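You operate a simulated robot arm through the tools that you are given. There is no shell and no other tool. Be economical: measure what you need, move in short steps, check, and stop when the job is done.

Carry out the task below with a simulated robot arm. There is one attempt and no reset: what you move stays moved.

JOB
Put a patch of grease on top of each gear, then close the grease tin.
Fine: one patch beside each bore, by the yellow swab, gear grease; lay the swab back where it lay; seat the lid. Set down upright: yellow swab. A coat counts when it lies all over at full strength: go over it till it gets no stronger.

Only the result counts: the job must be done as asked and must still hold three seconds after the hand-in. Knocking over, shifting, dropping, spilling or breaking anything else fails it. Lids that push on must go on centred and level and be pressed home; caps that screw on are set level and turned clockwise until they are tight.

ROBOT AND FRAMES
A 7-joint arm with a two-finger parallel gripper, fixed in place. Base frame: the origin is at the foot of the arm, x ahead of it, y to its left, z up; the work surface is at about z = 860. Readings come in mm, degrees, newtons and seconds.
With the tool pointing down near the work surface it reaches from about 300 to 700 mm from the base axis. Its first joint turns from -66.0 to 66.0 degrees. Payload 1.57 kg.
The tool frame sits at the grasp point between the pads (the TCP): z along the fingers, y along the line on which they close. The tips reach 30 mm beyond it. Largest opening 110 mm; finger width 24, thickness 12; the body of the gripper, 48 by 112 mm, starts 78 mm behind the TCP.
Orientation is that of the tool frame in the base frame, as a unit quaternion [x, y, z, w]. With the fingers straight down and closing along the base's y, the tool's x points along the base's -x, its y along +y and its z along -z.

CONTROLS
- The arm moves only by the tool move_arm. Its argument "motion" is text: rows parted by semicolons, each of 7 numbers parted by spaces: the shift along the tool's x, y, z in units of 25 mm (1.0 is 25 mm), then the turn, a rotation vector about the tool's x, y, z in units of 6 degrees (1.0 is 6 degrees), then the gripper command, from -1 (shut) to 1 (fully open), values between in proportion. In form: tx ty tz ax ay az claw; .... A call has 1 to 10 rows; each row shifts and turns the commanded pose from where the row before left it, along the tool's axes as they then stand. A call with a number of a shift or a turn outside -1 to 1 is refused whole. A row lasts 0.2 s, in which the tool goes at most 50 mm and 8.6 degrees; a call with a longer step from one row to the next is refused whole, and so is a gripper value outside its range. Where a pose cannot be reached the arm comes as near as it can. A force on the tool above 50 N (or 10 N above the force at the start of the call, whichever is more), or a blocked arm, ends the call early, and 0.2 s more pass. The fingers move at their own pace (about 108 mm/s each) and stop on an object; they squeeze with about 43 N. The grip force told is the motor's: it shows also when the fingers shut on nothing. Time passes only in rows, and 0.2 s behind the last, so rows that do not move let the fingers close. It gives the time, the measured TCP pose, the force on the tool (base axes), the opening and the grip force at its end, in the units of the frame above (readings bear some noise), with the torque about the TCP (base axes, N m) and any sound that the robot's microphone picked up.
- Cameras (640 x 400 px; columns grow to the right, rows downward): "scene" is fixed at [156.5, -387.2, 1408.9]; the picture's right is [0.84, -0.54, 0.00], its down [-0.29, -0.45, -0.84] and it looks along [0.45, 0.71, -0.54] (base axes); focal length 322 px, centre (320, 200). "wrist" rides on the gripper at [70, 16, -141] in the tool frame; the picture's right is [-0.23, 0.97, 0.00], its down [-0.86, -0.20, -0.48] and it looks along [-0.47, -0.11, 0.88] (tool axes); focal length 222 px, centre (320, 200). There is no depth. A picture from a camera that has moved, and an enlarged one, comes with that camera's place and axes in the base frame and with its lens.
- capture(camera): a new picture of that camera. It takes no simulated time.
- inspect(camera, box): a new picture of the part [left, top, right, bottom] of that camera's present view, enlarged. It takes no simulated time.
- job_done(): hands the job in; it is judged then, once.

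Go step by step. Nothing tells you positions but the pictures and the camera data: compare them with the known pose of the tool, close in by small moves and look again before you grip or let go. The budget is 120 turns and 84 pictures, counting those below and the enlarged ones. Unless the task says otherwise, let go and move clear before handing in, and close with one line.

The tools are called after "Request:" as a command line: name --argument value ..., lists and objects as JSON in quotes. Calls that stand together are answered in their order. move_arm: Moves the arm, as the interface text tells. Its arguments: {"type":"object","properties":{"motion":{"type":"string"}},"required":["motion"]} The other tools are called the same way: capture (camera) takes a picture; inspect (camera, box) takes an enlarged picture of a part of a camera's view; job_done () hands the job in.

At the start:

```text
t: 0.0
tcp_pos: [435.0, 57.0, 1157.6]
tool_rot: [0.0, 1.0, 0.0, 0.0]
force: [-0.8, 0.1, -0.8]
wrist_torque: [0.0, 0.0, 0.03]
finger_gap: 110.3
grasp_force: 0.1
```

scene: 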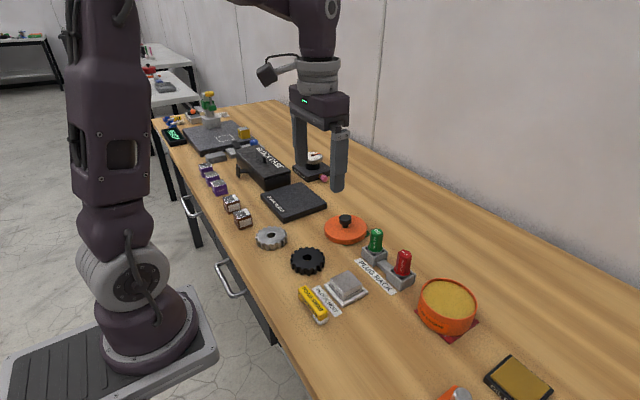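
wrist: 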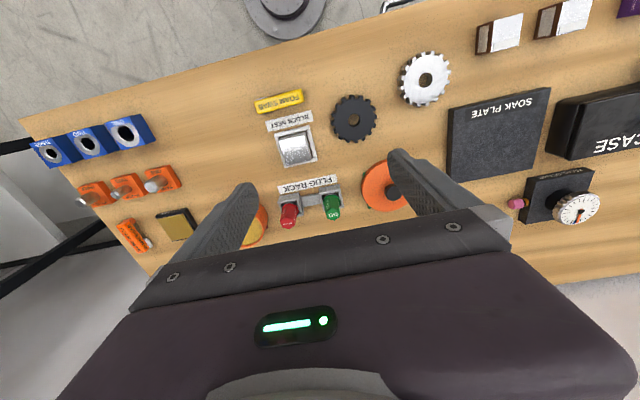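

I see two gears (one silver, one black), a yellow swab, an orange tin with yellow grease, and an orange lid with a black knob. I'll look closer first.

Request:
inspect --camera "scene" --box '[240, 200, 400, 330]'

Request:
inspect --camera "scene" --box '[380, 230, 560, 400]'

Request:
inspect --camera "wrist" --box '[230, 40, 470, 220]'

```text
3.08 times, centred on (320, 265) of scene
camera zoom: at [156.5, -387.2, 1408.9], right [0.84, -0.54, 0.0], down [-0.29, -0.45, -0.84], along [0.45, 0.71, -0.54], focal length 990 px, centre (320, 0)
```

zoom: 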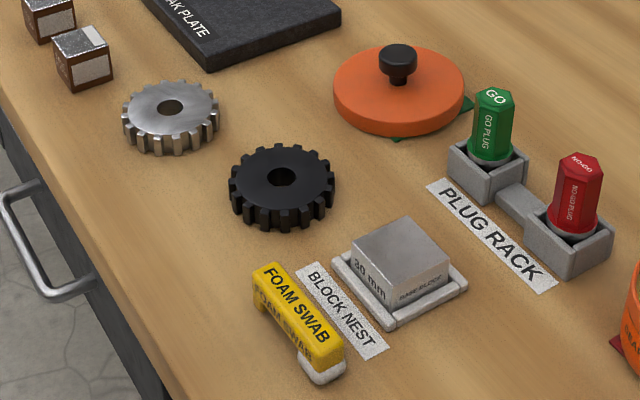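

```text
2.35 times, centred on (470, 315) of scene
camera zoom: at [156.5, -387.2, 1408.9], right [0.84, -0.54, 0.0], down [-0.29, -0.45, -0.84], along [0.45, 0.71, -0.54], focal length 757 px, centre (-33, -71)
```

zoom: 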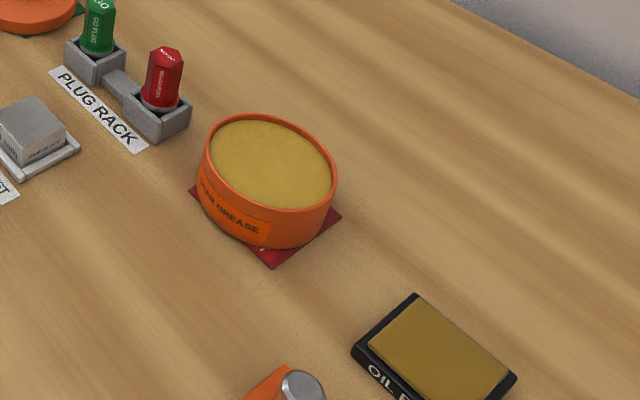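

```text
2.22 times, centred on (350, 130) of wrist
camera zoom: at [364.4, 71.3, 1298.5], right [0.23, 0.97, 0.0], down [0.86, -0.2, 0.48], along [0.47, -0.11, -0.88], focal length 494 px, centre (253, 356)
```

zoom: 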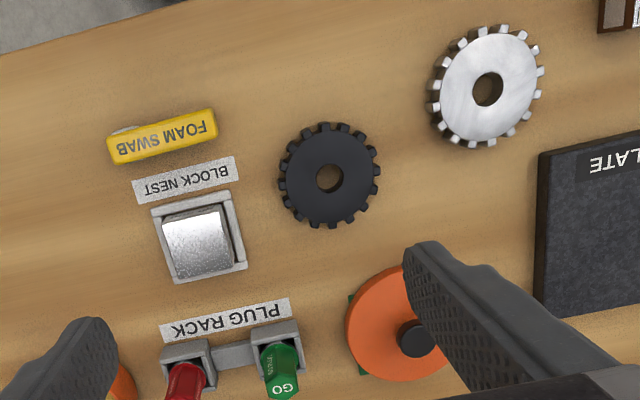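

I'll move above the swab for a closer look (estimated near x 382, y −4).

Request:
move_arm --motion "0.29 -0.354 0.8 0 0 0 1;0.29 -0.354 0.8 0 0 0 1;0.29 -0.354 0.8 0 0 0 1;0.29 -0.354 0.8 0 0 0 1;0.29 -0.354 0.8 0 0 0 1;0.29 -0.354 0.8 0 0 0 1;0.29 -0.354 0.8 0 0 0 1;0 0 0 0 0 0 1"

Request:
capture --camera "wrist"

Request:
inspect --camera "scene" --box '[290, 270, 360, 330]'

```text
t: 1.8
tcp_pos: [386.6, -6.0, 1018.5]
tool_rot: [0.0, 1.0, 0.0, 0.0]
force: [0.6, -0.5, -0.2]
wrist_torque: [0.0, -0.03, -0.05]
finger_gap: 109.9
grasp_force: 0.0
```

```text
78 pictures are left
camera wrist: at [314.8, 9.5, 1158.6], right [0.23, 0.97, 0.0], down [0.86, -0.2, 0.48], along [0.47, -0.11, -0.88], focal length 222 px, centre (320, 200)
```

wrist: 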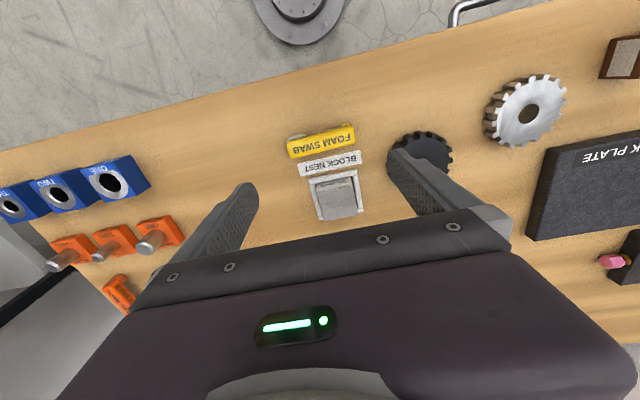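

```text
6.67 times, centred on (325, 300) of scene
camera zoom: at [156.5, -387.2, 1408.9], right [0.84, -0.54, 0.0], down [-0.29, -0.45, -0.84], along [0.45, 0.71, -0.54], focal length 2145 px, centre (287, -467)
```

zoom: 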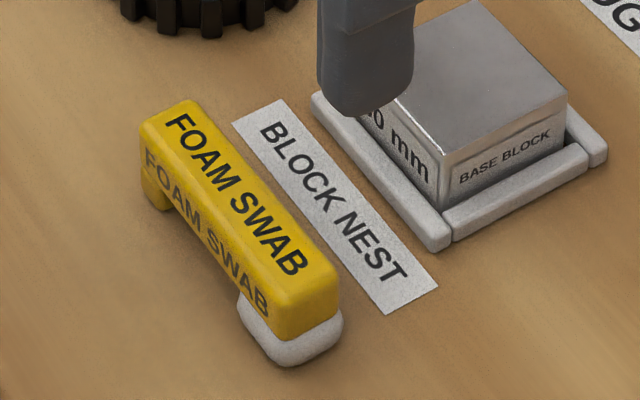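

The swab is a bar with a foot at its +y end and the foam pad under its −y end. I'll zoom in for accurate measurements.

Request:
inspect --camera "wrist" --box '[272, 110, 384, 180]'

```text
5.71 times, centred on (328, 145) of wrist
camera zoom: at [314.8, 9.5, 1158.6], right [0.23, 0.97, 0.0], down [0.86, -0.2, 0.48], along [0.47, -0.11, -0.88], focal length 1269 px, centre (274, 514)
```

zoom: 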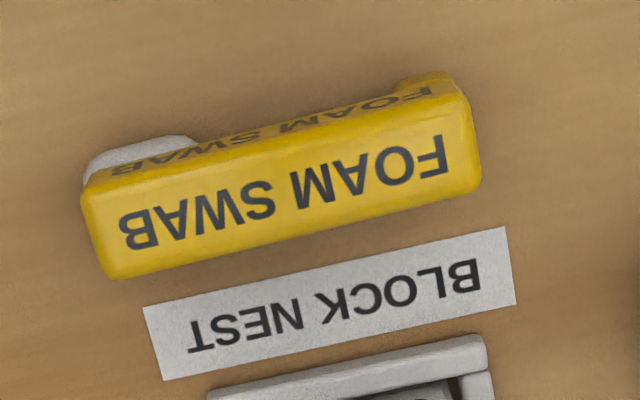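

The bar lies along base y: centre about (383, −5), y from −47 to 36, top at z ≈ 884, with the foam at the −y end. I'll turn the gripper 90° so it closes along x.

Request:
move_arm --motion "0 0 0 0 0 -1 1;0 0 0 0 0 -1 1;0 0 0 0 0 -1 1;0 0 0 0 0 -1 1;0 0 0 0 0 -1 1;0 0 0 0 0 -1 1;0 0 0 0 0 -1 1;0 0 0 0 0 -1 1;0 0 0 0 0 -1 1;0 0 0 0 0 -1 1"

Request:
move_arm --motion "0 0 0 0 0 -1 1;0 0 0 0 0 -1 1;0 0 0 0 0 -1 1;0 0 0 0 0 -1 1;0 0 0 0 0 -1 1;0 0 0 0 0 0 1"

Request:
capture --camera "wrist"

```text
t: 4.0
tcp_pos: [384.3, -5.4, 1017.7]
tool_rot: [-0.501, 0.866, 0.0, 0.0]
force: [-0.4, 1.0, 0.4]
wrist_torque: [0.02, -0.01, 0.0]
finger_gap: 110.0
grasp_force: 0.0
```

```text
t: 5.4
tcp_pos: [383.9, -5.8, 1017.2]
tool_rot: [0.708, -0.707, 0.0, 0.001]
force: [0.3, -0.2, 0.0]
wrist_torque: [0.01, -0.05, -0.04]
finger_gap: 110.0
grasp_force: 0.1
```

```text
75 pictures are left
camera wrist: at [367.9, -76.6, 1158.3], right [-0.97, 0.23, 0.0], down [0.2, 0.86, 0.48], along [0.11, 0.47, -0.88], focal length 222 px, centre (320, 200)
```

wrist: 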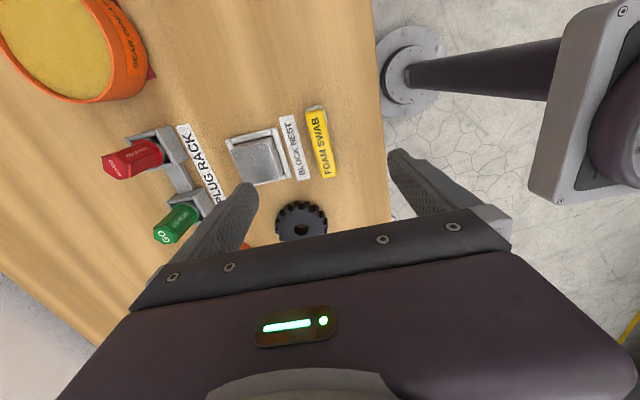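

Good; tool x now points along base −y and tool y along −x. I'll descend over the foam-side half of the bar with a narrower opening.

Request:
move_arm --motion "0.3 0 1 0 0 0 -0.1;0.3 0 1 0 0 0 -0.1;0.2 0 1 0 0 0 -0.1;0 0 0 0 0 0 -0.1"

Request:
capture --camera "wrist"

Request:
inspect --camera "scene" --box '[270, 250, 370, 330]'

```text
t: 6.4
tcp_pos: [384.4, -23.6, 942.4]
tool_rot: [0.707, -0.707, 0.0, 0.0]
force: [0.1, -1.1, -1.1]
wrist_torque: [0.0, 0.04, -0.01]
finger_gap: 49.5
grasp_force: 0.0
```

```text
74 pictures are left
camera wrist: at [367.2, -94.9, 1082.4], right [-0.97, 0.23, 0.0], down [0.2, 0.86, 0.48], along [0.11, 0.47, -0.88], focal length 222 px, centre (320, 200)
```

wrist: 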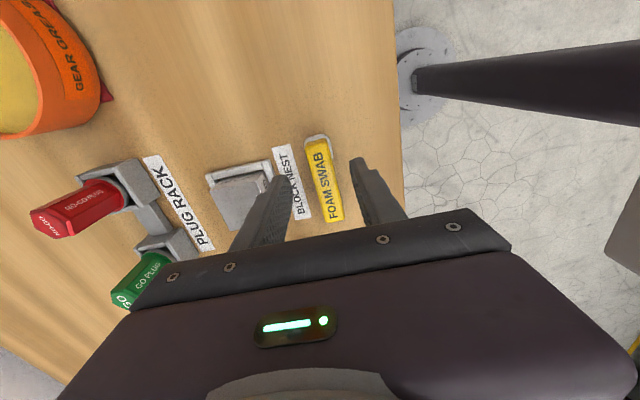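

```text
5.00 times, centred on (320, 290) of scene
camera zoom: at [156.5, -387.2, 1408.9], right [0.84, -0.54, 0.0], down [-0.29, -0.45, -0.84], along [0.45, 0.71, -0.54], focal length 1609 px, centre (320, -250)
```

zoom: 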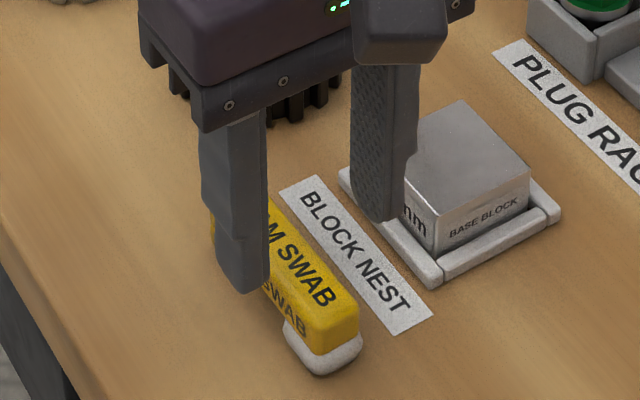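

The swab sits between the fingers and the nest is clear. I'll go down to z≈901 and check the force.

Request:
move_arm --motion "0.1 0 0.8 0 0 0 -0.1;0.05 0 0.5 0 0 0 -0.1;0 0 0.34 0 0 0 -0.1;0 0 0 0 0 0 -0.1"

Request:
inspect --camera "scene" --box '[280, 260, 380, 330]'

Request:
inspect --camera "wrist" --box '[240, 110, 400, 240]'

```text
t: 7.4
tcp_pos: [383.6, -28.1, 902.4]
tool_rot: [0.707, -0.707, 0.0, 0.0]
force: [-1.0, 0.3, -0.5]
wrist_torque: [-0.01, 0.0, 0.02]
finger_gap: 49.6
grasp_force: 0.1
```

```text
5.71 times, centred on (330, 295) of scene
camera zoom: at [156.5, -387.2, 1408.9], right [0.84, -0.54, 0.0], down [-0.29, -0.45, -0.84], along [0.45, 0.71, -0.54], focal length 1838 px, centre (263, -343)
```

zoom: 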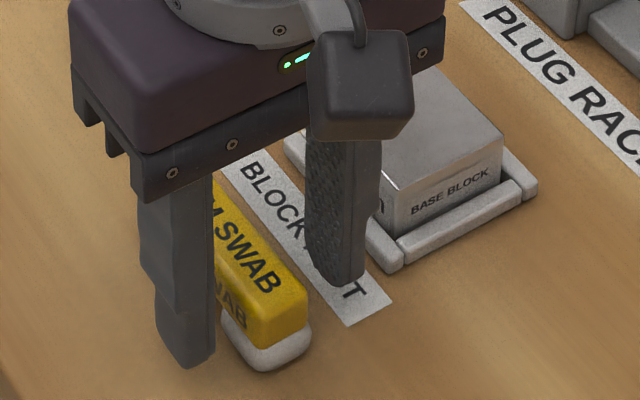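

```text
3.08 times, centred on (320, 175) of wrist
camera zoom: at [367.3, -100.0, 1042.0], right [-0.97, 0.23, 0.0], down [0.2, 0.86, 0.48], along [0.11, 0.47, -0.88], focal length 684 px, centre (320, 277)
```

zoom: 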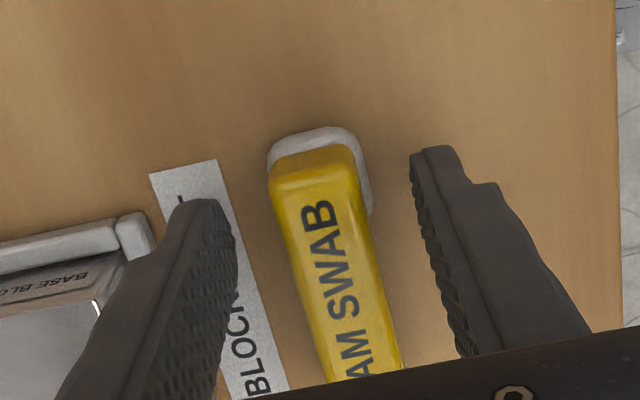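

Aligned. Now closing on the swab.

Request:
move_arm --motion "0 0.05 0 0 0 0 -0.3;0 0 0 0 0 0 -0.5;0 0 0 0 0 0 -1;0 0 0 0 0 0 -1;0 0 0 0 0 0 -1"

Request:
inspect --camera "wrist" --box '[240, 110, 400, 240]'

```text
t: 8.6
tcp_pos: [383.8, -30.3, 901.9]
tool_rot: [-0.707, 0.707, 0.0, 0.0]
force: [0.8, 0.1, 0.1]
wrist_torque: [-0.01, 0.03, -0.04]
finger_gap: 24.7
grasp_force: 36.0
```

```text
3.08 times, centred on (320, 175) of wrist
camera zoom: at [366.3, -100.0, 1042.1], right [-0.97, 0.23, 0.0], down [0.2, 0.86, 0.48], along [0.11, 0.47, -0.88], focal length 684 px, centre (320, 277)
```

zoom: 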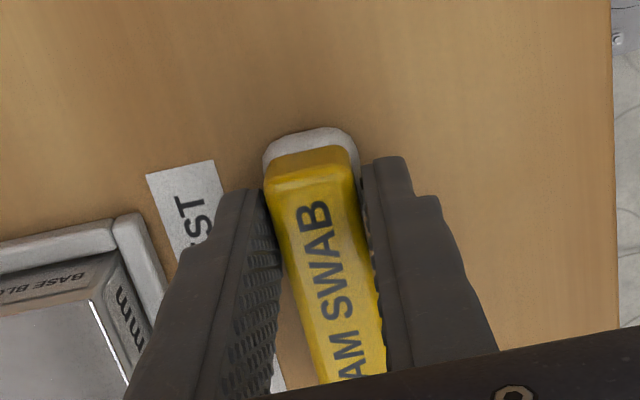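

Gripped (24.7 mm). I'll lift it straight up and look at the whole held swab.

Request:
move_arm --motion "0 0 -0.4 0 0 0 -1;0 0 -0.9 0 0 0 -1;0 0 -0.9 0 0 0 -1;0 0 -0.9 0 0 0 -1;0 0 -0.9 0 0 0 -1;0 0 0 0 0 0 -1"

Request:
capture --camera "wrist"

Request:
capture --camera "scene"

Request:
inspect --camera "scene" --box '[260, 190, 360, 270]'

```text
t: 10.0
tcp_pos: [383.3, -28.4, 1002.7]
tool_rot: [0.708, -0.707, 0.0, 0.0]
force: [0.8, 0.0, -0.4]
wrist_torque: [-0.02, 0.0, -0.04]
finger_gap: 24.5
grasp_force: 35.8
```

```text
69 pictures are left
camera wrist: at [366.9, -99.1, 1142.9], right [-0.97, 0.23, 0.0], down [0.2, 0.86, 0.48], along [0.11, 0.47, -0.88], focal length 222 px, centre (320, 200)
```

wrist: 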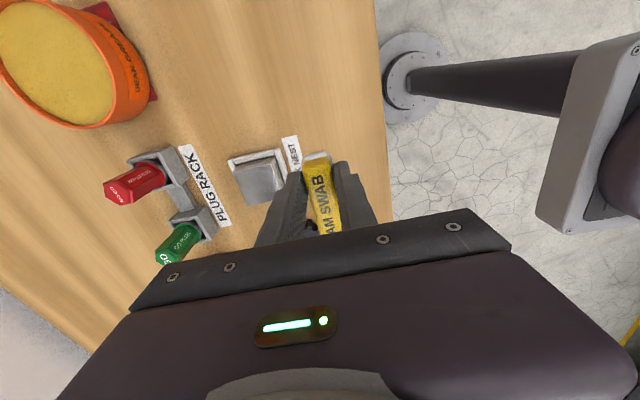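

```text
68 pictures are left
```

scene: 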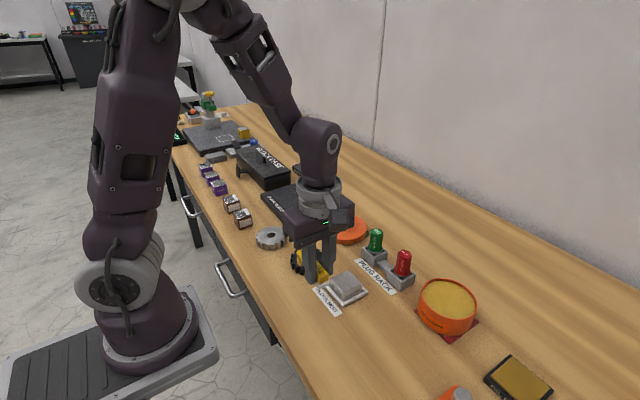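

```text
5.00 times, centred on (310, 230) of scene
camera zoom: at [156.5, -387.2, 1408.9], right [0.84, -0.54, 0.0], down [-0.29, -0.45, -0.84], along [0.45, 0.71, -0.54], focal length 1609 px, centre (370, 50)
```

zoom: 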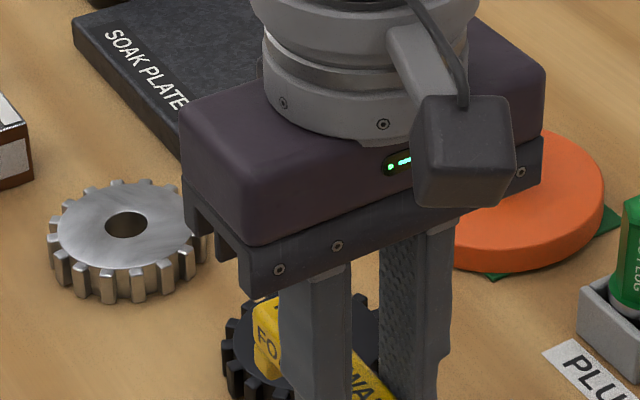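

Now I'll carry it over to the tin (estimated near x 607, y −152) at a safe height.

Request:
move_arm --motion "0.4 -0.6 -0.3 0 0 0 -1;0.4 -0.8 -0.3 0 0 0 -1;0.4 -0.8 -0.3 0 0 0 -1;0.4 -0.8 -0.3 0 0 0 -1;0.4 -0.9 0 0 0 0 -1;0.4 -0.9 0 0 0 0 -1;0.4 -0.9 0 0 0 0 -1;0.4 -0.9 0 0 0 0 -1;0.4 -0.9 0 0 0 0 -1;0.4 -0.6 0 0 0 0 -1"

Request:
capture --camera "wrist"

Request:
inspect --camera "scene" --box '[380, 210, 540, 340]'

```text
t: 12.2
tcp_pos: [585.4, -131.5, 1031.5]
tool_rot: [-0.707, 0.707, 0.0, 0.0]
force: [-0.7, -0.3, -0.4]
wrist_torque: [0.01, 0.0, 0.01]
finger_gap: 24.7
grasp_force: 36.4
```

```text
66 pictures are left
camera wrist: at [568.6, -201.1, 1172.4], right [-0.97, 0.23, 0.0], down [0.2, 0.86, 0.48], along [0.11, 0.47, -0.88], focal length 222 px, centre (320, 200)
```

wrist: 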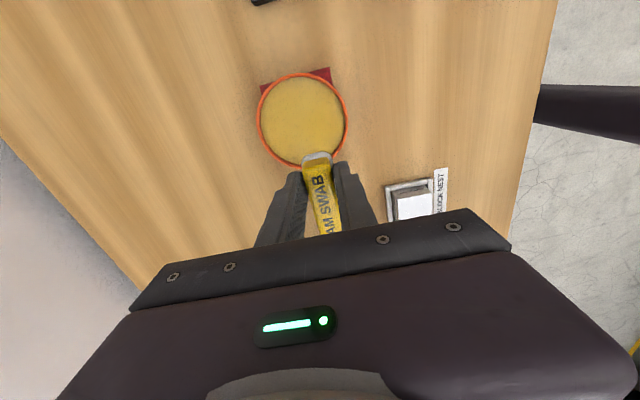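

```text
3.08 times, centred on (460, 275) of scene
camera zoom: at [156.5, -387.2, 1408.9], right [0.84, -0.54, 0.0], down [-0.29, -0.45, -0.84], along [0.45, 0.71, -0.54], focal length 990 px, centre (-111, -31)
```

zoom: 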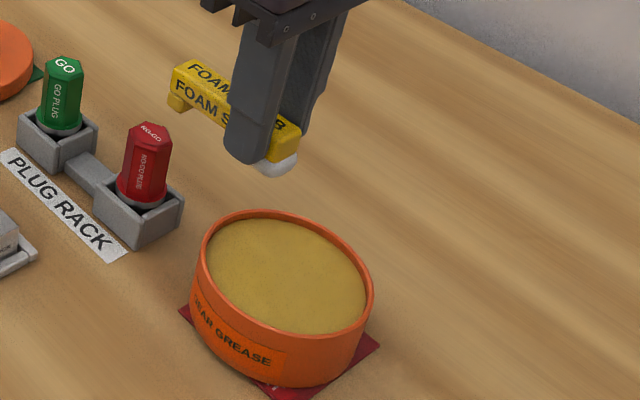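

The tin centre works out at about (598, −166) with the rim near z 905. I'll bring the foam over the +y half so the foot stays outside the rim, descend partway, then look.

Request:
move_arm --motion "0.48 -0.53 0 0 0 0 -1;0 0 0.9 0 0 0 -1;0 0 0.9 0 0 0 -1;0 0 0.8 0 0 0 -1;0 0 0 0 0 0 -1"

Request:
inspect --camera "scene" --box '[400, 230, 500, 350]'

Request:
capture --camera "wrist"

```text
t: 13.4
tcp_pos: [598.2, -141.9, 965.8]
tool_rot: [0.707, -0.707, 0.0, -0.001]
force: [0.5, 0.4, -0.6]
wrist_torque: [0.02, 0.01, -0.03]
finger_gap: 24.4
grasp_force: 36.3
```

```text
3.33 times, centred on (450, 290) of scene
camera zoom: at [156.5, -387.2, 1408.9], right [0.84, -0.54, 0.0], down [-0.29, -0.45, -0.84], along [0.45, 0.71, -0.54], focal length 1072 px, centre (-113, -100)
```

zoom: 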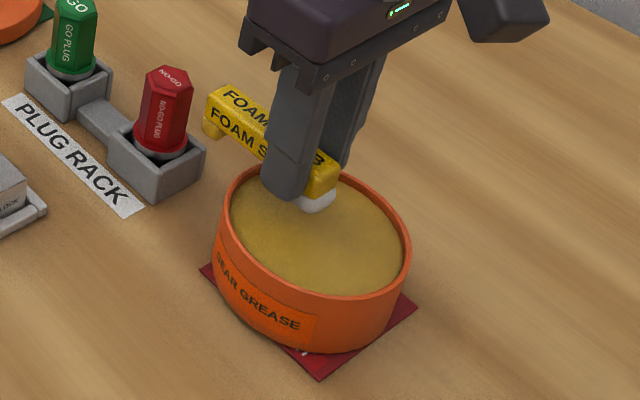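

```text
63 pictures are left
camera wrist: at [582.1, -213.0, 1106.6], right [-0.97, 0.23, 0.0], down [0.2, 0.86, 0.48], along [0.11, 0.47, -0.88], focal length 222 px, centre (320, 200)
```

wrist: 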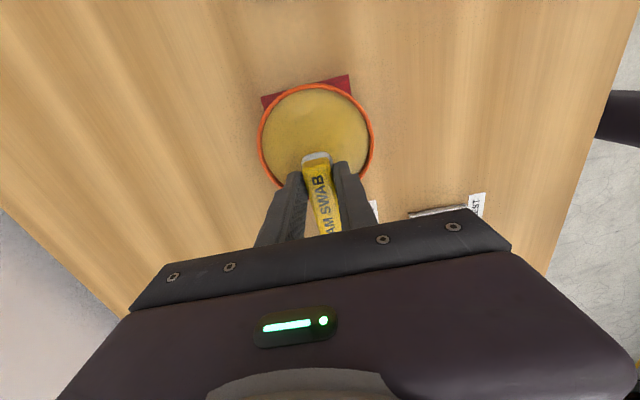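

Well placed. Lowering slowly toward the grease while watching the force.

Request:
move_arm --motion "0 0 0.5 0 0 0 -1;0 0 0.3 0 0 0 -1;0 0 0 0 0 0 -1"

Request:
inspect --camera "scene" --box '[400, 240, 500, 340]'

```text
t: 14.2
tcp_pos: [598.3, -141.3, 947.6]
tool_rot: [0.708, -0.707, 0.002, -0.002]
force: [-3.5, 1.7, 24.5]
wrist_torque: [0.15, 0.14, -0.04]
finger_gap: 24.8
grasp_force: 36.8
```

```text
4.00 times, centred on (450, 290) of scene
camera zoom: at [155.9, -387.1, 1409.0], right [0.84, -0.54, 0.0], down [-0.29, -0.45, -0.84], along [0.45, 0.71, -0.54], focal length 1287 px, centre (-200, -160)
```

zoom: 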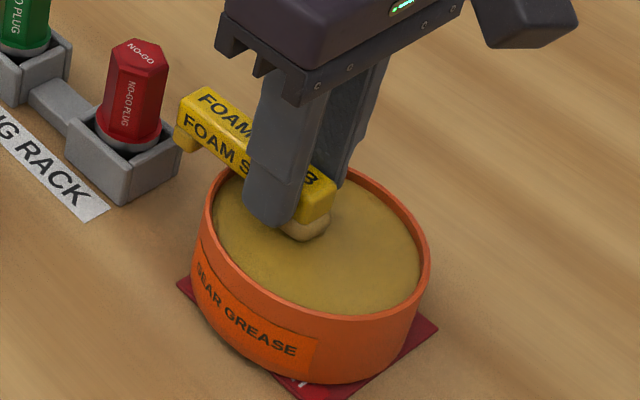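

The foam touched the grease with about 24 N and picked up colour. I'll dwell a moment, then lift and check.

Request:
move_arm --motion "0 0 -0.04 0 0 0 -1;0 0 0 0 0 0 -1;0 0 0 0 0 0 -1;0 0 -0.3 0 0 0 -1;0 0 -0.8 0 0 0 -1;0 0 -0.9 0 0 0 -1;0 0 -0.9 0 0 0 -1;0 0 -0.7 0 0 0 -1;0 0 0 0 0 0 -1"

Request:
inspect --camera "scene" --box '[390, 180, 510, 300]'

Request:
inspect --camera "wrist" --box '[240, 60, 400, 240]'

```text
t: 16.2
tcp_pos: [598.4, -140.2, 1038.1]
tool_rot: [0.707, -0.707, 0.001, 0.0]
force: [0.3, 0.9, -0.3]
wrist_torque: [0.01, 0.01, -0.01]
finger_gap: 24.6
grasp_force: 36.9
```

```text
3.33 times, centred on (450, 240) of scene
camera zoom: at [156.5, -387.2, 1408.9], right [0.84, -0.54, 0.0], down [-0.29, -0.45, -0.84], along [0.45, 0.71, -0.54], focal length 1072 px, centre (-113, 67)
```

zoom: 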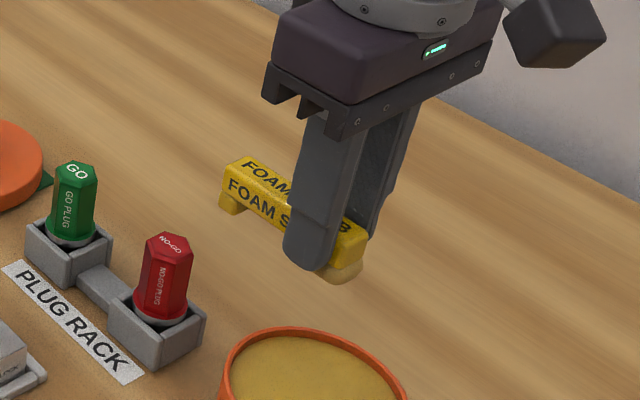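

```text
2.22 times, centred on (320, 150) of wrist
camera zoom: at [582.1, -211.1, 1178.9], right [-0.97, 0.23, 0.0], down [0.2, 0.85, 0.48], along [0.11, 0.47, -0.88], focal length 494 px, centre (320, 311)
```

zoom: 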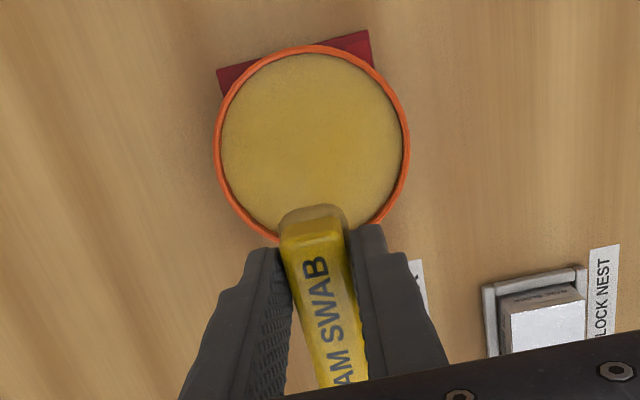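

Foam is loaded. I'll carry it over toward the black gear.

Request:
move_arm --motion "-0.5 0.3 0 0 0 0 -1;-0.9 0.7 0 0 0 0 -1;-1 0.75 0 0 0 0 -1;-1 0.75 0 0 0 0 -1;-1 0.75 0 0 0 0 -1;-1 0.75 0 0 0 0 -1;-1 0.75 0 0 0 0 -1;-1 0.75 0 0 0 0 -1;-1 0.75 0 0 0 0 -1;-0.5 0.75 0 0 0 0 -1"

Request:
capture --camera "wrist"

```text
t: 18.4
tcp_pos: [423.9, 81.6, 1035.8]
tool_rot: [-0.707, 0.707, 0.0, -0.001]
force: [0.5, 0.0, 0.3]
wrist_torque: [-0.03, 0.02, 0.0]
finger_gap: 24.4
grasp_force: 36.0
```

```text
59 pictures are left
camera wrist: at [407.2, 10.8, 1177.6], right [-0.97, 0.23, 0.0], down [0.2, 0.86, 0.48], along [0.11, 0.47, -0.88], focal length 222 px, centre (320, 200)
```

wrist: 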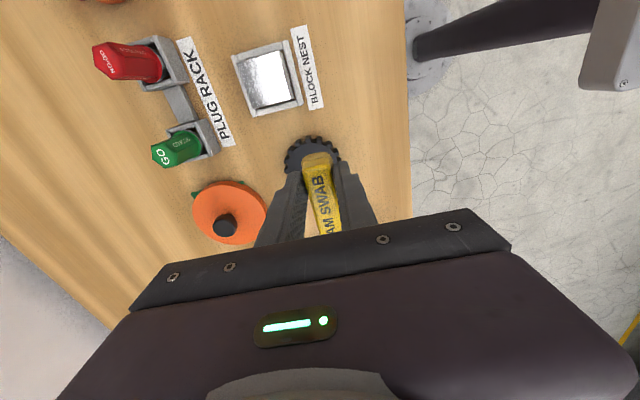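

I'll shift +y so the gear shows ahead of the foam end, and lower a bit.

Request:
move_arm --motion "-0.8 0 0.4 0 0 0 -1;-0.8 0 0.8 0 0 0 -1;-0.2 0 0.8 0 0 0 -1;0 0 0.4 0 0 0 -1;0 0 0 0 0 0 -1"

Request:
inspect --camera "wrist" --box '[240, 80, 400, 220]'

Request:
inspect --camera "scene" --box '[250, 190, 370, 290]'

```text
t: 19.6
tcp_pos: [424.1, 126.4, 977.6]
tool_rot: [-0.707, 0.708, 0.0, -0.001]
force: [0.6, -0.4, 0.4]
wrist_torque: [0.02, 0.01, -0.01]
finger_gap: 24.7
grasp_force: 36.2
```

```text
2.86 times, centred on (320, 150) of wrist
camera zoom: at [407.3, 54.5, 1118.7], right [-0.97, 0.23, 0.0], down [0.2, 0.86, 0.48], along [0.11, 0.47, -0.88], focal length 635 px, centre (320, 343)
```

zoom: 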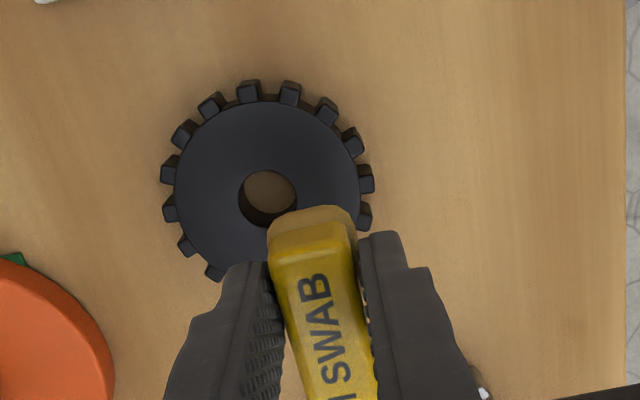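

```text
4.00 times, centred on (310, 240) of scene
camera zoom: at [156.5, -387.2, 1408.9], right [0.84, -0.54, 0.0], down [-0.29, -0.45, -0.84], along [0.45, 0.71, -0.54], focal length 1287 px, centre (360, 40)
```

zoom: 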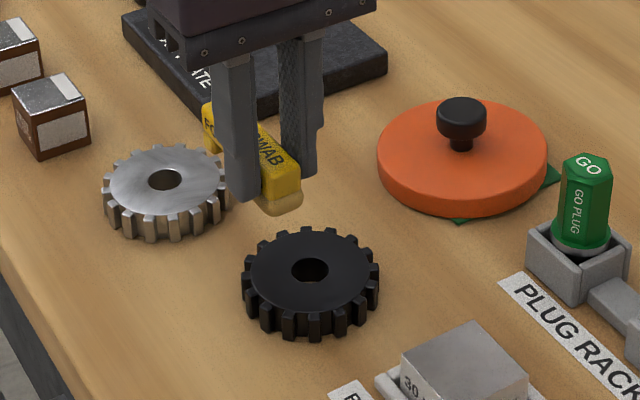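

The black gear's bore is at about (443, 117), bore radius about 11.5 and face radius about 36. I'll put the patch on the −x side, with the foam centre near (419, 118), and descend to just above it.

Request:
move_arm --motion "0 0.16 0.7 0 0 0 -1;0 0 0.7 0 0 0 -1;0 0 0.6 0 0 0 -1;0 0 0 0 0 0 -1"

Request:
inspect --camera "wrist" --box '[240, 80, 400, 220]'

Request:
inspect --camera "scene" --box '[260, 210, 350, 280]'

```text
t: 20.6
tcp_pos: [418.9, 125.9, 927.5]
tool_rot: [-0.707, 0.707, 0.0, 0.0]
force: [-0.2, 0.3, 0.3]
wrist_torque: [-0.01, 0.0, -0.02]
finger_gap: 24.5
grasp_force: 36.2
```

```text
2.86 times, centred on (320, 150) of wrist
camera zoom: at [402.9, 54.8, 1068.2], right [-0.97, 0.23, 0.0], down [0.2, 0.86, 0.48], along [0.11, 0.47, -0.88], focal length 635 px, centre (320, 343)
```

zoom: 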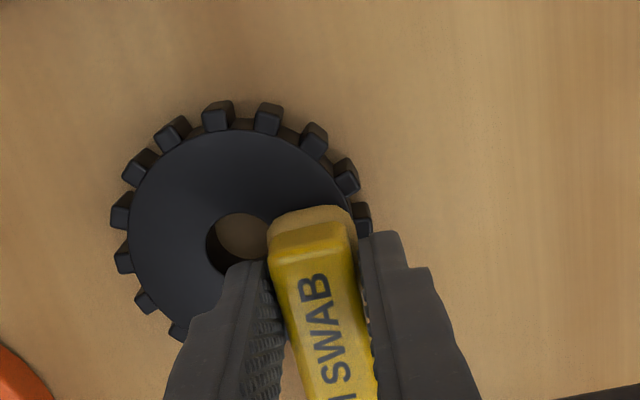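

```text
5.71 times, centred on (305, 245) of scene
camera zoom: at [156.5, -387.2, 1408.9], right [0.84, -0.54, 0.0], down [-0.29, -0.45, -0.84], along [0.45, 0.71, -0.54], focal length 1838 px, centre (406, -57)
```

zoom: 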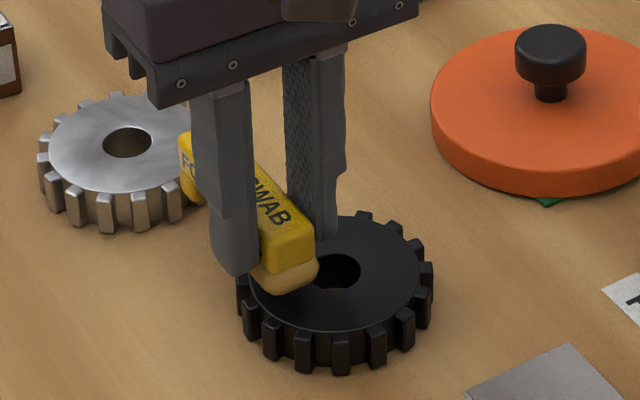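

Foam sits right beside the bore. Lowering onto the gear.

Request:
move_arm --motion "0 0 0.16 0 0 0 -1;0 0 0.1 0 0 0 -1;0 0 0 0 0 0 -1"

```text
t: 21.4
tcp_pos: [418.4, 125.9, 922.1]
tool_rot: [0.707, -0.707, 0.001, -0.001]
force: [-0.1, 1.0, 7.8]
wrist_torque: [0.02, -0.03, -0.01]
finger_gap: 25.0
grasp_force: 36.1
```

Contact at 7.8 N. I'll press slightly more, dwell, then lift and look.

Request:
move_arm --motion "0 0 0.04 0 0 0 -1;0 0 0 0 0 0 -1;0 0 0 0 0 0 -1;0 0 0 0 0 0 -1;0 0 0 0 0 0 -1"

Request:
move_arm --motion "0 0 -0.2 0 0 0 -1;0 0 -0.6 0 0 0 -1;0 0 -0.8 0 0 0 -1;0 0 -0.8 0 0 0 -1;0 0 -0.4 0 0 0 -1;0 0 0 0 0 0 -1"

Request:
inspect --camera "scene" --box '[270, 220, 350, 290]'

Request:
inspect --camera "wrist" --box '[240, 80, 400, 220]'

```text
t: 22.6
tcp_pos: [419.3, 126.2, 921.1]
tool_rot: [-0.707, 0.708, -0.001, 0.0]
force: [-0.9, -0.8, 23.4]
wrist_torque: [0.0, 0.0, -0.01]
finger_gap: 24.7
grasp_force: 36.2
```

```text
t: 24.0
tcp_pos: [420.6, 125.5, 990.8]
tool_rot: [0.707, -0.707, -0.001, 0.001]
force: [-0.6, -0.2, -0.1]
wrist_torque: [-0.01, 0.0, -0.01]
finger_gap: 24.6
grasp_force: 36.0
```

```text
5.71 times, centred on (310, 255) of scene
camera zoom: at [156.5, -387.2, 1408.9], right [0.84, -0.54, 0.0], down [-0.29, -0.45, -0.84], along [0.45, 0.71, -0.54], focal length 1838 px, centre (377, -114)
```

zoom: 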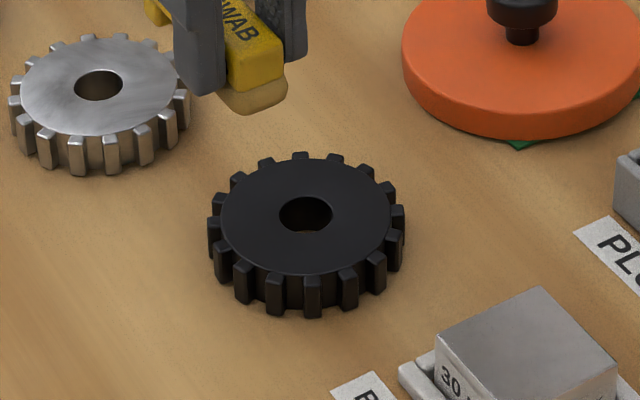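

```text
2.86 times, centred on (320, 150) of wrist
camera zoom: at [403.9, 55.0, 1130.6], right [-0.97, 0.23, 0.0], down [0.2, 0.86, 0.48], along [0.11, 0.47, -0.88], focal length 635 px, centre (320, 343)
```

zoom: 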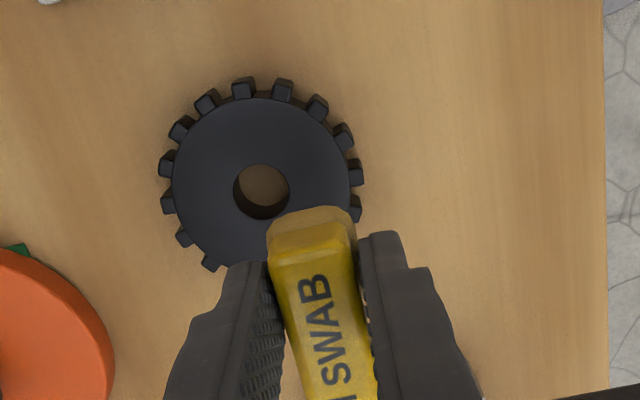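

No mark appeared on the gear, so static contact doesn't transfer; it seems to need wiping. I'll go down again with gentle strokes along y.

Request:
move_arm --motion "0 0 0.8 0 0 0 -1;0 0 0.8 0 0 0 -1;0 0 0.7 0 0 0 -1;0 0 0.44 0 0 0 -1;0 0 0.03 0 0 0 -1;0.2 0 0 0 0 0 -1;-0.2 0 0 0 0 0 -1;-0.2 0 0 0 0 0 -1;0.2 0 0 0 0 0 -1;0 0 0 0 0 0 -1"

Request:
inspect --camera "scene" --box '[270, 220, 350, 290]'

```text
t: 26.2
tcp_pos: [419.7, 125.6, 922.2]
tool_rot: [-0.707, 0.707, 0.0, 0.0]
force: [0.5, 0.2, -0.5]
wrist_torque: [-0.02, -0.01, -0.01]
finger_gap: 24.4
grasp_force: 36.2
```

```text
5.71 times, centred on (310, 255) of scene
camera zoom: at [156.5, -387.2, 1408.9], right [0.84, -0.54, 0.0], down [-0.29, -0.45, -0.84], along [0.45, 0.71, -0.54], focal length 1838 px, centre (377, -114)
```

zoom: 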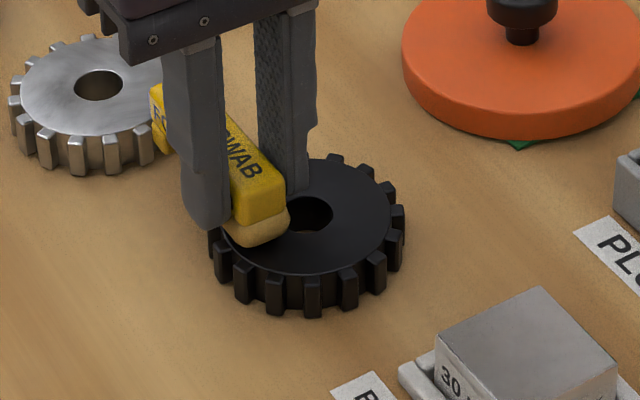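

Not touching yet this time. I'll press to a light contact and then wipe.

Request:
move_arm --motion "0 0 0.06 0 0 0 -1;0 0 0 0 0 0 -1;0 0 0 0 0 0 -1"

```text
t: 27.0
tcp_pos: [419.7, 126.7, 920.9]
tool_rot: [0.708, -0.707, 0.001, -0.001]
force: [-2.0, -0.7, 25.9]
wrist_torque: [-0.04, 0.07, -0.01]
finger_gap: 24.4
grasp_force: 36.2
```

Request:
move_arm --motion "0 0 -0.01 0 0 0 -1;0.15 0 0 0 0 0 -1;-0.15 0 0 0 0 0 -1;-0.15 0 0 0 0 0 -1;0.15 0 0 0 0 0 -1;0.15 0 0 0 0 0 -1;-0.15 0 0 0 0 0 -1;-0.15 0 0 0 0 0 -1;0.15 0 0 0 0 0 -1;0 0 0 0 0 0 -1"

Request:
move_arm --motion "0 0 -0.2 0 0 0 -1;-0.2 0 -0.6 0 0 0 -1;-0.4 0 -0.8 0 0 0 -1;-0.6 0 -0.8 0 0 0 -1;-0.6 0 0 0 0 0 -1;0 0 0 0 0 0 -1"

Request:
inspect --camera "wrist" --box '[240, 80, 400, 220]'

```text
t: 29.2
tcp_pos: [419.0, 126.1, 919.9]
tool_rot: [0.707, -0.707, 0.0, 0.001]
force: [-0.3, 1.9, 5.1]
wrist_torque: [0.12, -0.01, 0.02]
finger_gap: 24.7
grasp_force: 35.9
```

```text
t: 30.6
tcp_pos: [420.0, 171.5, 979.6]
tool_rot: [-0.706, 0.708, 0.0, 0.0]
force: [0.4, 0.0, 0.0]
wrist_torque: [0.01, -0.03, 0.0]
finger_gap: 24.9
grasp_force: 36.4
```

```text
2.86 times, centred on (320, 150) of wrist
camera zoom: at [402.8, 101.4, 1119.7], right [-0.97, 0.23, 0.0], down [0.2, 0.86, 0.48], along [0.11, 0.47, -0.88], focal length 635 px, centre (320, 343)
```

zoom: 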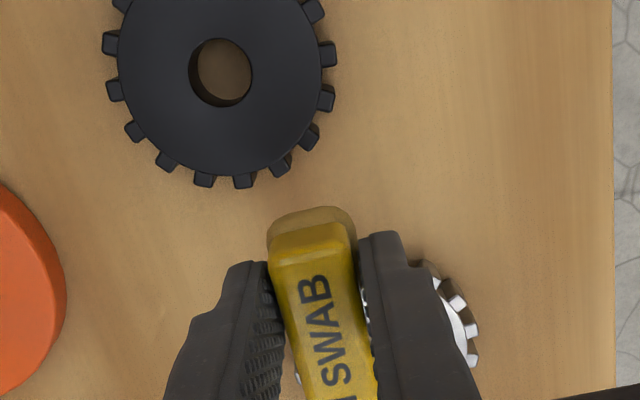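

Still no obvious grease. I'll look closely at the gear face for a faint film, and at the foam.

Request:
inspect --camera "wrist" --box '[265, 75, 325, 130]'

Request:
inspect --camera "scene" --box '[255, 205, 325, 275]'

```text
7.27 times, centred on (295, 102) of wrist
camera zoom: at [402.8, 101.4, 1119.7], right [-0.97, 0.23, 0.0], down [0.2, 0.86, 0.48], along [0.11, 0.47, -0.88], focal length 1615 px, centre (502, 909)
```

zoom: 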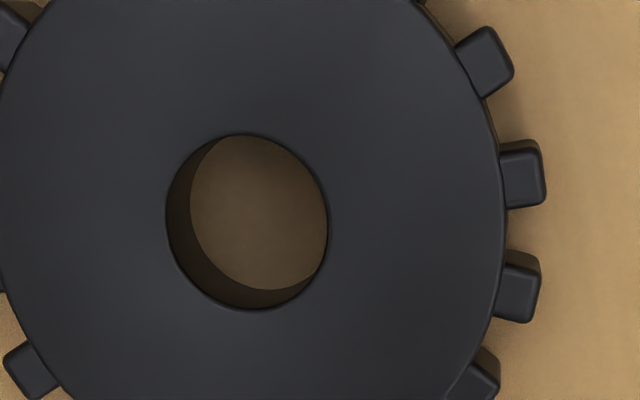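

```text
5.71 times, centred on (290, 240) of scene
camera zoom: at [156.5, -387.2, 1408.9], right [0.84, -0.54, 0.0], down [-0.29, -0.45, -0.84], along [0.45, 0.71, -0.54], focal length 1838 px, centre (491, -29)
```

zoom: 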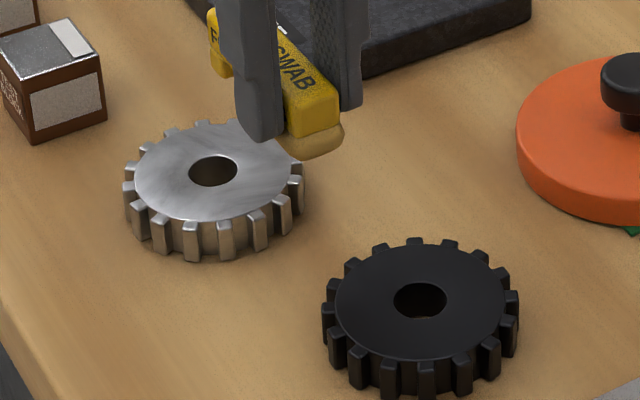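

I'll check the swab's level and the state of the foam in the grip.

Request:
inspect --camera "scene" --box '[272, 200, 302, 226]'

Request:
inspect --camera "wrist" --box '[295, 140, 345, 190]'

```text
15.38 times, centred on (287, 213) of scene
camera zoom: at [156.5, -387.2, 1408.9], right [0.84, -0.54, 0.0], down [-0.29, -0.45, -0.84], along [0.45, 0.71, -0.54], focal length 4950 px, centre (828, 0)
```

zoom: 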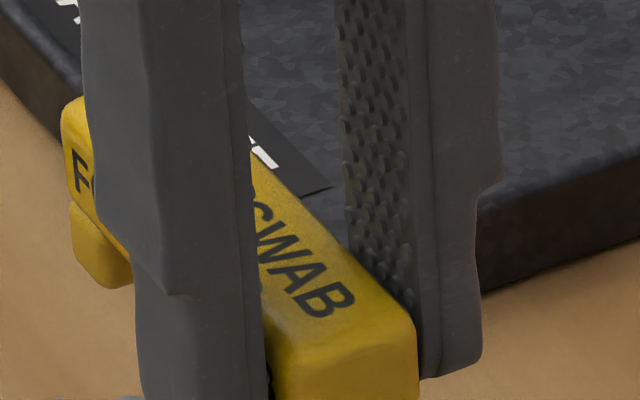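

```text
8.00 times, centred on (320, 165) of wrist
camera zoom: at [402.8, 101.4, 1119.7], right [-0.97, 0.23, 0.0], down [0.2, 0.86, 0.48], along [0.11, 0.47, -0.88], focal length 1777 px, centre (320, 480)
```

zoom: 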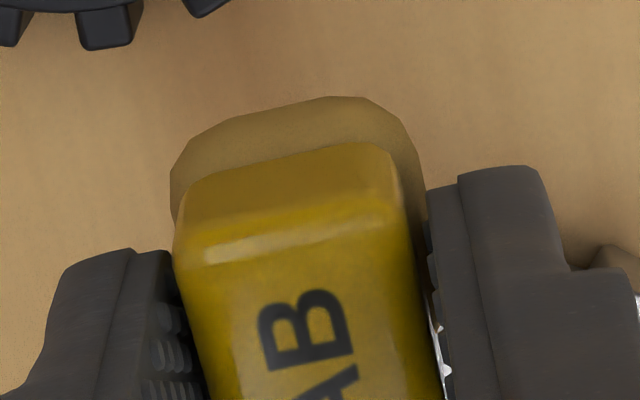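

The swab looks level and the foam is coated. I'll go back and wipe with longer strokes (±9 mm) under light contact.

Request:
move_arm --motion "0.9 0 0.4 0 0 0 -1;0.9 0 0.8 0 0 0 -1;0 0 0.8 0 0 0 -1;0 0 0.3 0 0 0 -1;0 0 0 0 0 0 -1"

Request:
move_arm --motion "0 0 0.06 0 0 0 -1;0 0 0 0 0 0 -1"

```text
t: 31.8
tcp_pos: [420.1, 127.3, 921.2]
tool_rot: [0.707, -0.707, 0.0, 0.0]
force: [0.6, -0.5, 0.3]
wrist_torque: [0.0, -0.02, 0.0]
finger_gap: 24.5
grasp_force: 36.5
```

```text
t: 32.4
tcp_pos: [419.7, 126.0, 920.6]
tool_rot: [-0.706, 0.708, -0.001, 0.0]
force: [-0.1, -0.7, 0.6]
wrist_torque: [-0.02, 0.02, 0.01]
finger_gap: 24.4
grasp_force: 36.2
```

Request:
move_arm --motion "0 0 0.04 0 0 0 -1;0 0 0 0 0 0 -1"

Request:
move_arm --motion "0.3 0 0.02 0 0 0 -1;-0.3 0 0 0 0 0 -1;-0.3 0 0 0 0 0 -1;0.3 0 0 0 0 0 -1;0 0 0 0 0 0 -1"

```text
t: 33.0
tcp_pos: [418.9, 126.9, 919.8]
tool_rot: [0.708, -0.706, 0.0, 0.0]
force: [0.0, -0.7, 6.4]
wrist_torque: [0.03, 0.01, 0.03]
finger_gap: 24.8
grasp_force: 36.0
```

```text
t: 34.2
tcp_pos: [419.3, 126.0, 920.3]
tool_rot: [0.707, -0.707, 0.0, -0.001]
force: [-0.3, 3.8, 9.9]
wrist_torque: [0.19, -0.02, 0.01]
finger_gap: 24.5
grasp_force: 36.8
```

Contact and sliding confirmed (10 N, friction 4 N). Lifting to look.

Request:
move_arm --motion "0.3 0 0.02 0 0 0 -1;-0.3 0 0 0 0 0 -1;-0.3 0 0 0 0 0 -1;0.3 0 0 0 0 0 -1;0 0 -0.3 0 0 0 -1;-0.6 0 -0.8 0 0 0 -1;-0.8 0 -0.8 0 0 0 -1;-0.5 0 -0.4 0 0 0 -1;0 0 0 0 0 0 -1"

Request:
inspect --camera "wrist" --box '[240, 80, 400, 220]'

```text
t: 36.2
tcp_pos: [418.6, 174.3, 976.9]
tool_rot: [0.707, -0.707, 0.0, 0.0]
force: [-0.4, 0.4, 0.5]
wrist_torque: [-0.05, -0.01, 0.04]
finger_gap: 24.6
grasp_force: 36.1
```

```text
2.86 times, centred on (320, 150) of wrist
camera zoom: at [402.2, 103.0, 1117.3], right [-0.97, 0.23, 0.0], down [0.2, 0.86, 0.48], along [0.11, 0.47, -0.88], focal length 635 px, centre (320, 343)
```

zoom: 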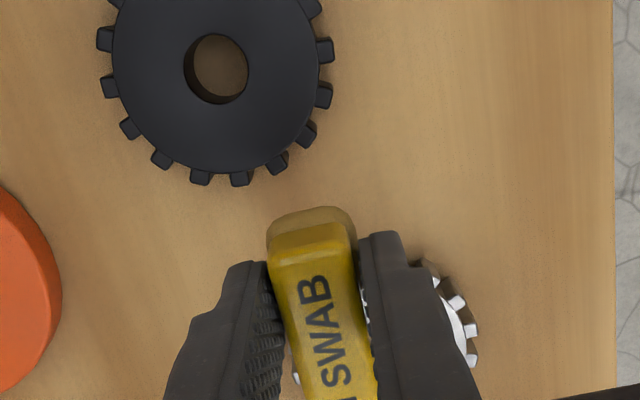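

Still clean on that side, though the contact was real. I'll try the +x side of the bore.

Request:
move_arm --motion "0.7 -0.7 0 0 0 0 -1;0.7 -0.7 0 0 0 0 -1;0.52 -0.5 0.6 0 0 0 -1;0 0 0.8 0 0 0 -1;0 0 0.7 0 0 0 -1;0 0 0 0 0 0 -1"

Request:
move_arm --motion "0 0 0.1 0 0 0 -1;0 0 0.06 0 0 0 -1;0 0 0 0 0 0 -1"

```text
t: 37.6
tcp_pos: [466.3, 125.4, 923.7]
tool_rot: [0.707, -0.707, 0.0, 0.0]
force: [0.2, 0.4, 0.6]
wrist_torque: [-0.03, -0.01, 0.02]
finger_gap: 24.7
grasp_force: 36.2
```

```text
t: 38.4
tcp_pos: [468.0, 125.7, 920.4]
tool_rot: [0.707, -0.707, 0.0, 0.0]
force: [-1.4, 0.5, -0.3]
wrist_torque: [0.0, 0.0, 0.0]
finger_gap: 24.6
grasp_force: 35.8
```

Request:
move_arm --motion "0 0 0.05 0 0 0 -1;0 0 0.03 0 0 0 -1;0 0 0 0 0 0 -1"

Request:
inspect --camera "scene" --box '[270, 220, 350, 290]'

```text
t: 39.2
tcp_pos: [467.3, 126.2, 918.7]
tool_rot: [-0.707, 0.707, 0.0, 0.001]
force: [-3.2, 1.3, 25.3]
wrist_torque: [0.02, 0.11, -0.04]
finger_gap: 24.5
grasp_force: 36.0
```

```text
5.71 times, centred on (310, 255) of scene
camera zoom: at [156.0, -387.3, 1408.9], right [0.84, -0.54, 0.0], down [-0.29, -0.45, -0.84], along [0.45, 0.71, -0.54], focal length 1838 px, centre (377, -114)
```

zoom: 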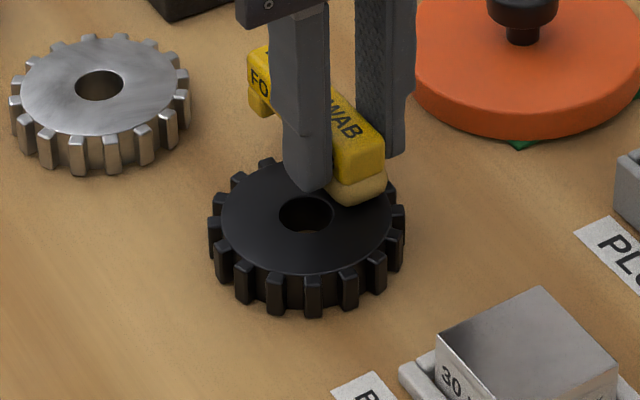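

Request:
move_arm --motion "0.2 0 -0.02 0 0 0 -1;-0.2 0 0 0 0 0 -1;-0.2 0 0 0 0 0 -1;0.2 0 0 0 0 0 -1;0 0 0 0 0 0 -1;0 0 -0.5 0 0 0 -1;-0.7 0 -0.8 0 0 0 -1;-0.8 0 -0.6 0 0 0 -1;0 0 0 0 0 0 -1"

Request:
inspect --camera "scene" --box '[270, 210, 350, 280]'

```text
t: 41.2
tcp_pos: [466.0, 163.5, 965.4]
tool_rot: [-0.707, 0.707, -0.001, 0.0]
force: [0.0, -0.3, -1.2]
wrist_torque: [-0.03, 0.01, -0.02]
finger_gap: 24.5
grasp_force: 36.2
```

```text
5.71 times, centred on (310, 245) of scene
camera zoom: at [156.5, -387.2, 1408.9], right [0.84, -0.54, 0.0], down [-0.29, -0.45, -0.84], along [0.45, 0.71, -0.54], focal length 1838 px, centre (377, -57)
```

zoom: 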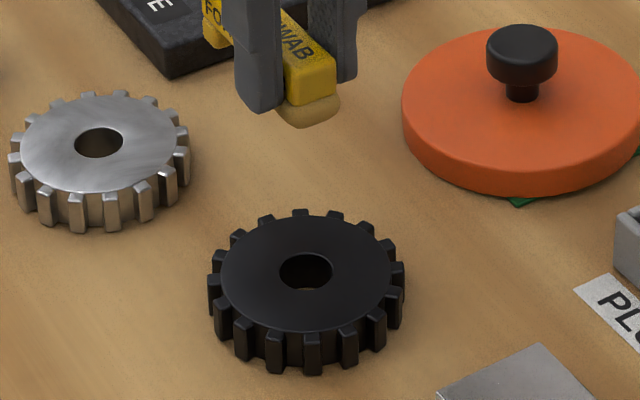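

Still nothing on the black gear. I'll check the silver gear, where a film would be easier to see; first moving above it to locate its bore.

Request:
move_arm --motion "-0.6 0.7 -0.6 0 0 0 -1;-0.7 0.7 -0.4 0 0 0 -1;-0.7 0.7 0 0 0 0 -1;-0.7 0.7 0 0 0 0 -1;-0.7 0.5 0 0 0 0 -1;-0.4 0 0 0 0 0 -1;0 0 0 0 0 0 -1"

Request:
capture --camera "wrist"

```text
t: 42.8
tcp_pos: [384.6, 258.3, 991.6]
tool_rot: [-0.707, 0.707, 0.001, 0.001]
force: [-0.8, 0.3, -1.3]
wrist_torque: [-0.01, -0.02, 0.01]
finger_gap: 24.8
grasp_force: 36.3
```

```text
43 pictures are left
camera wrist: at [367.9, 188.3, 1131.7], right [-0.97, 0.23, 0.0], down [0.2, 0.85, 0.48], along [0.11, 0.47, -0.88], focal length 222 px, centre (320, 200)
```

wrist: 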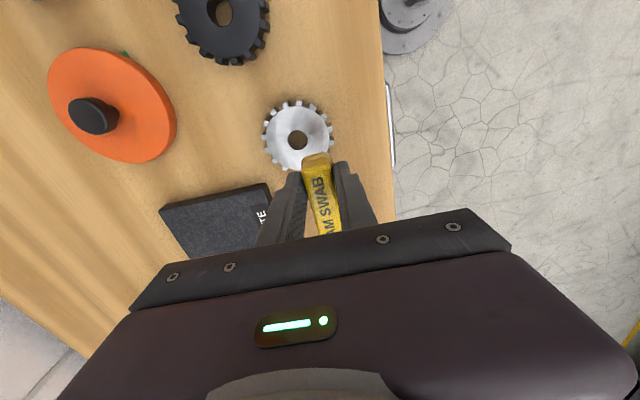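

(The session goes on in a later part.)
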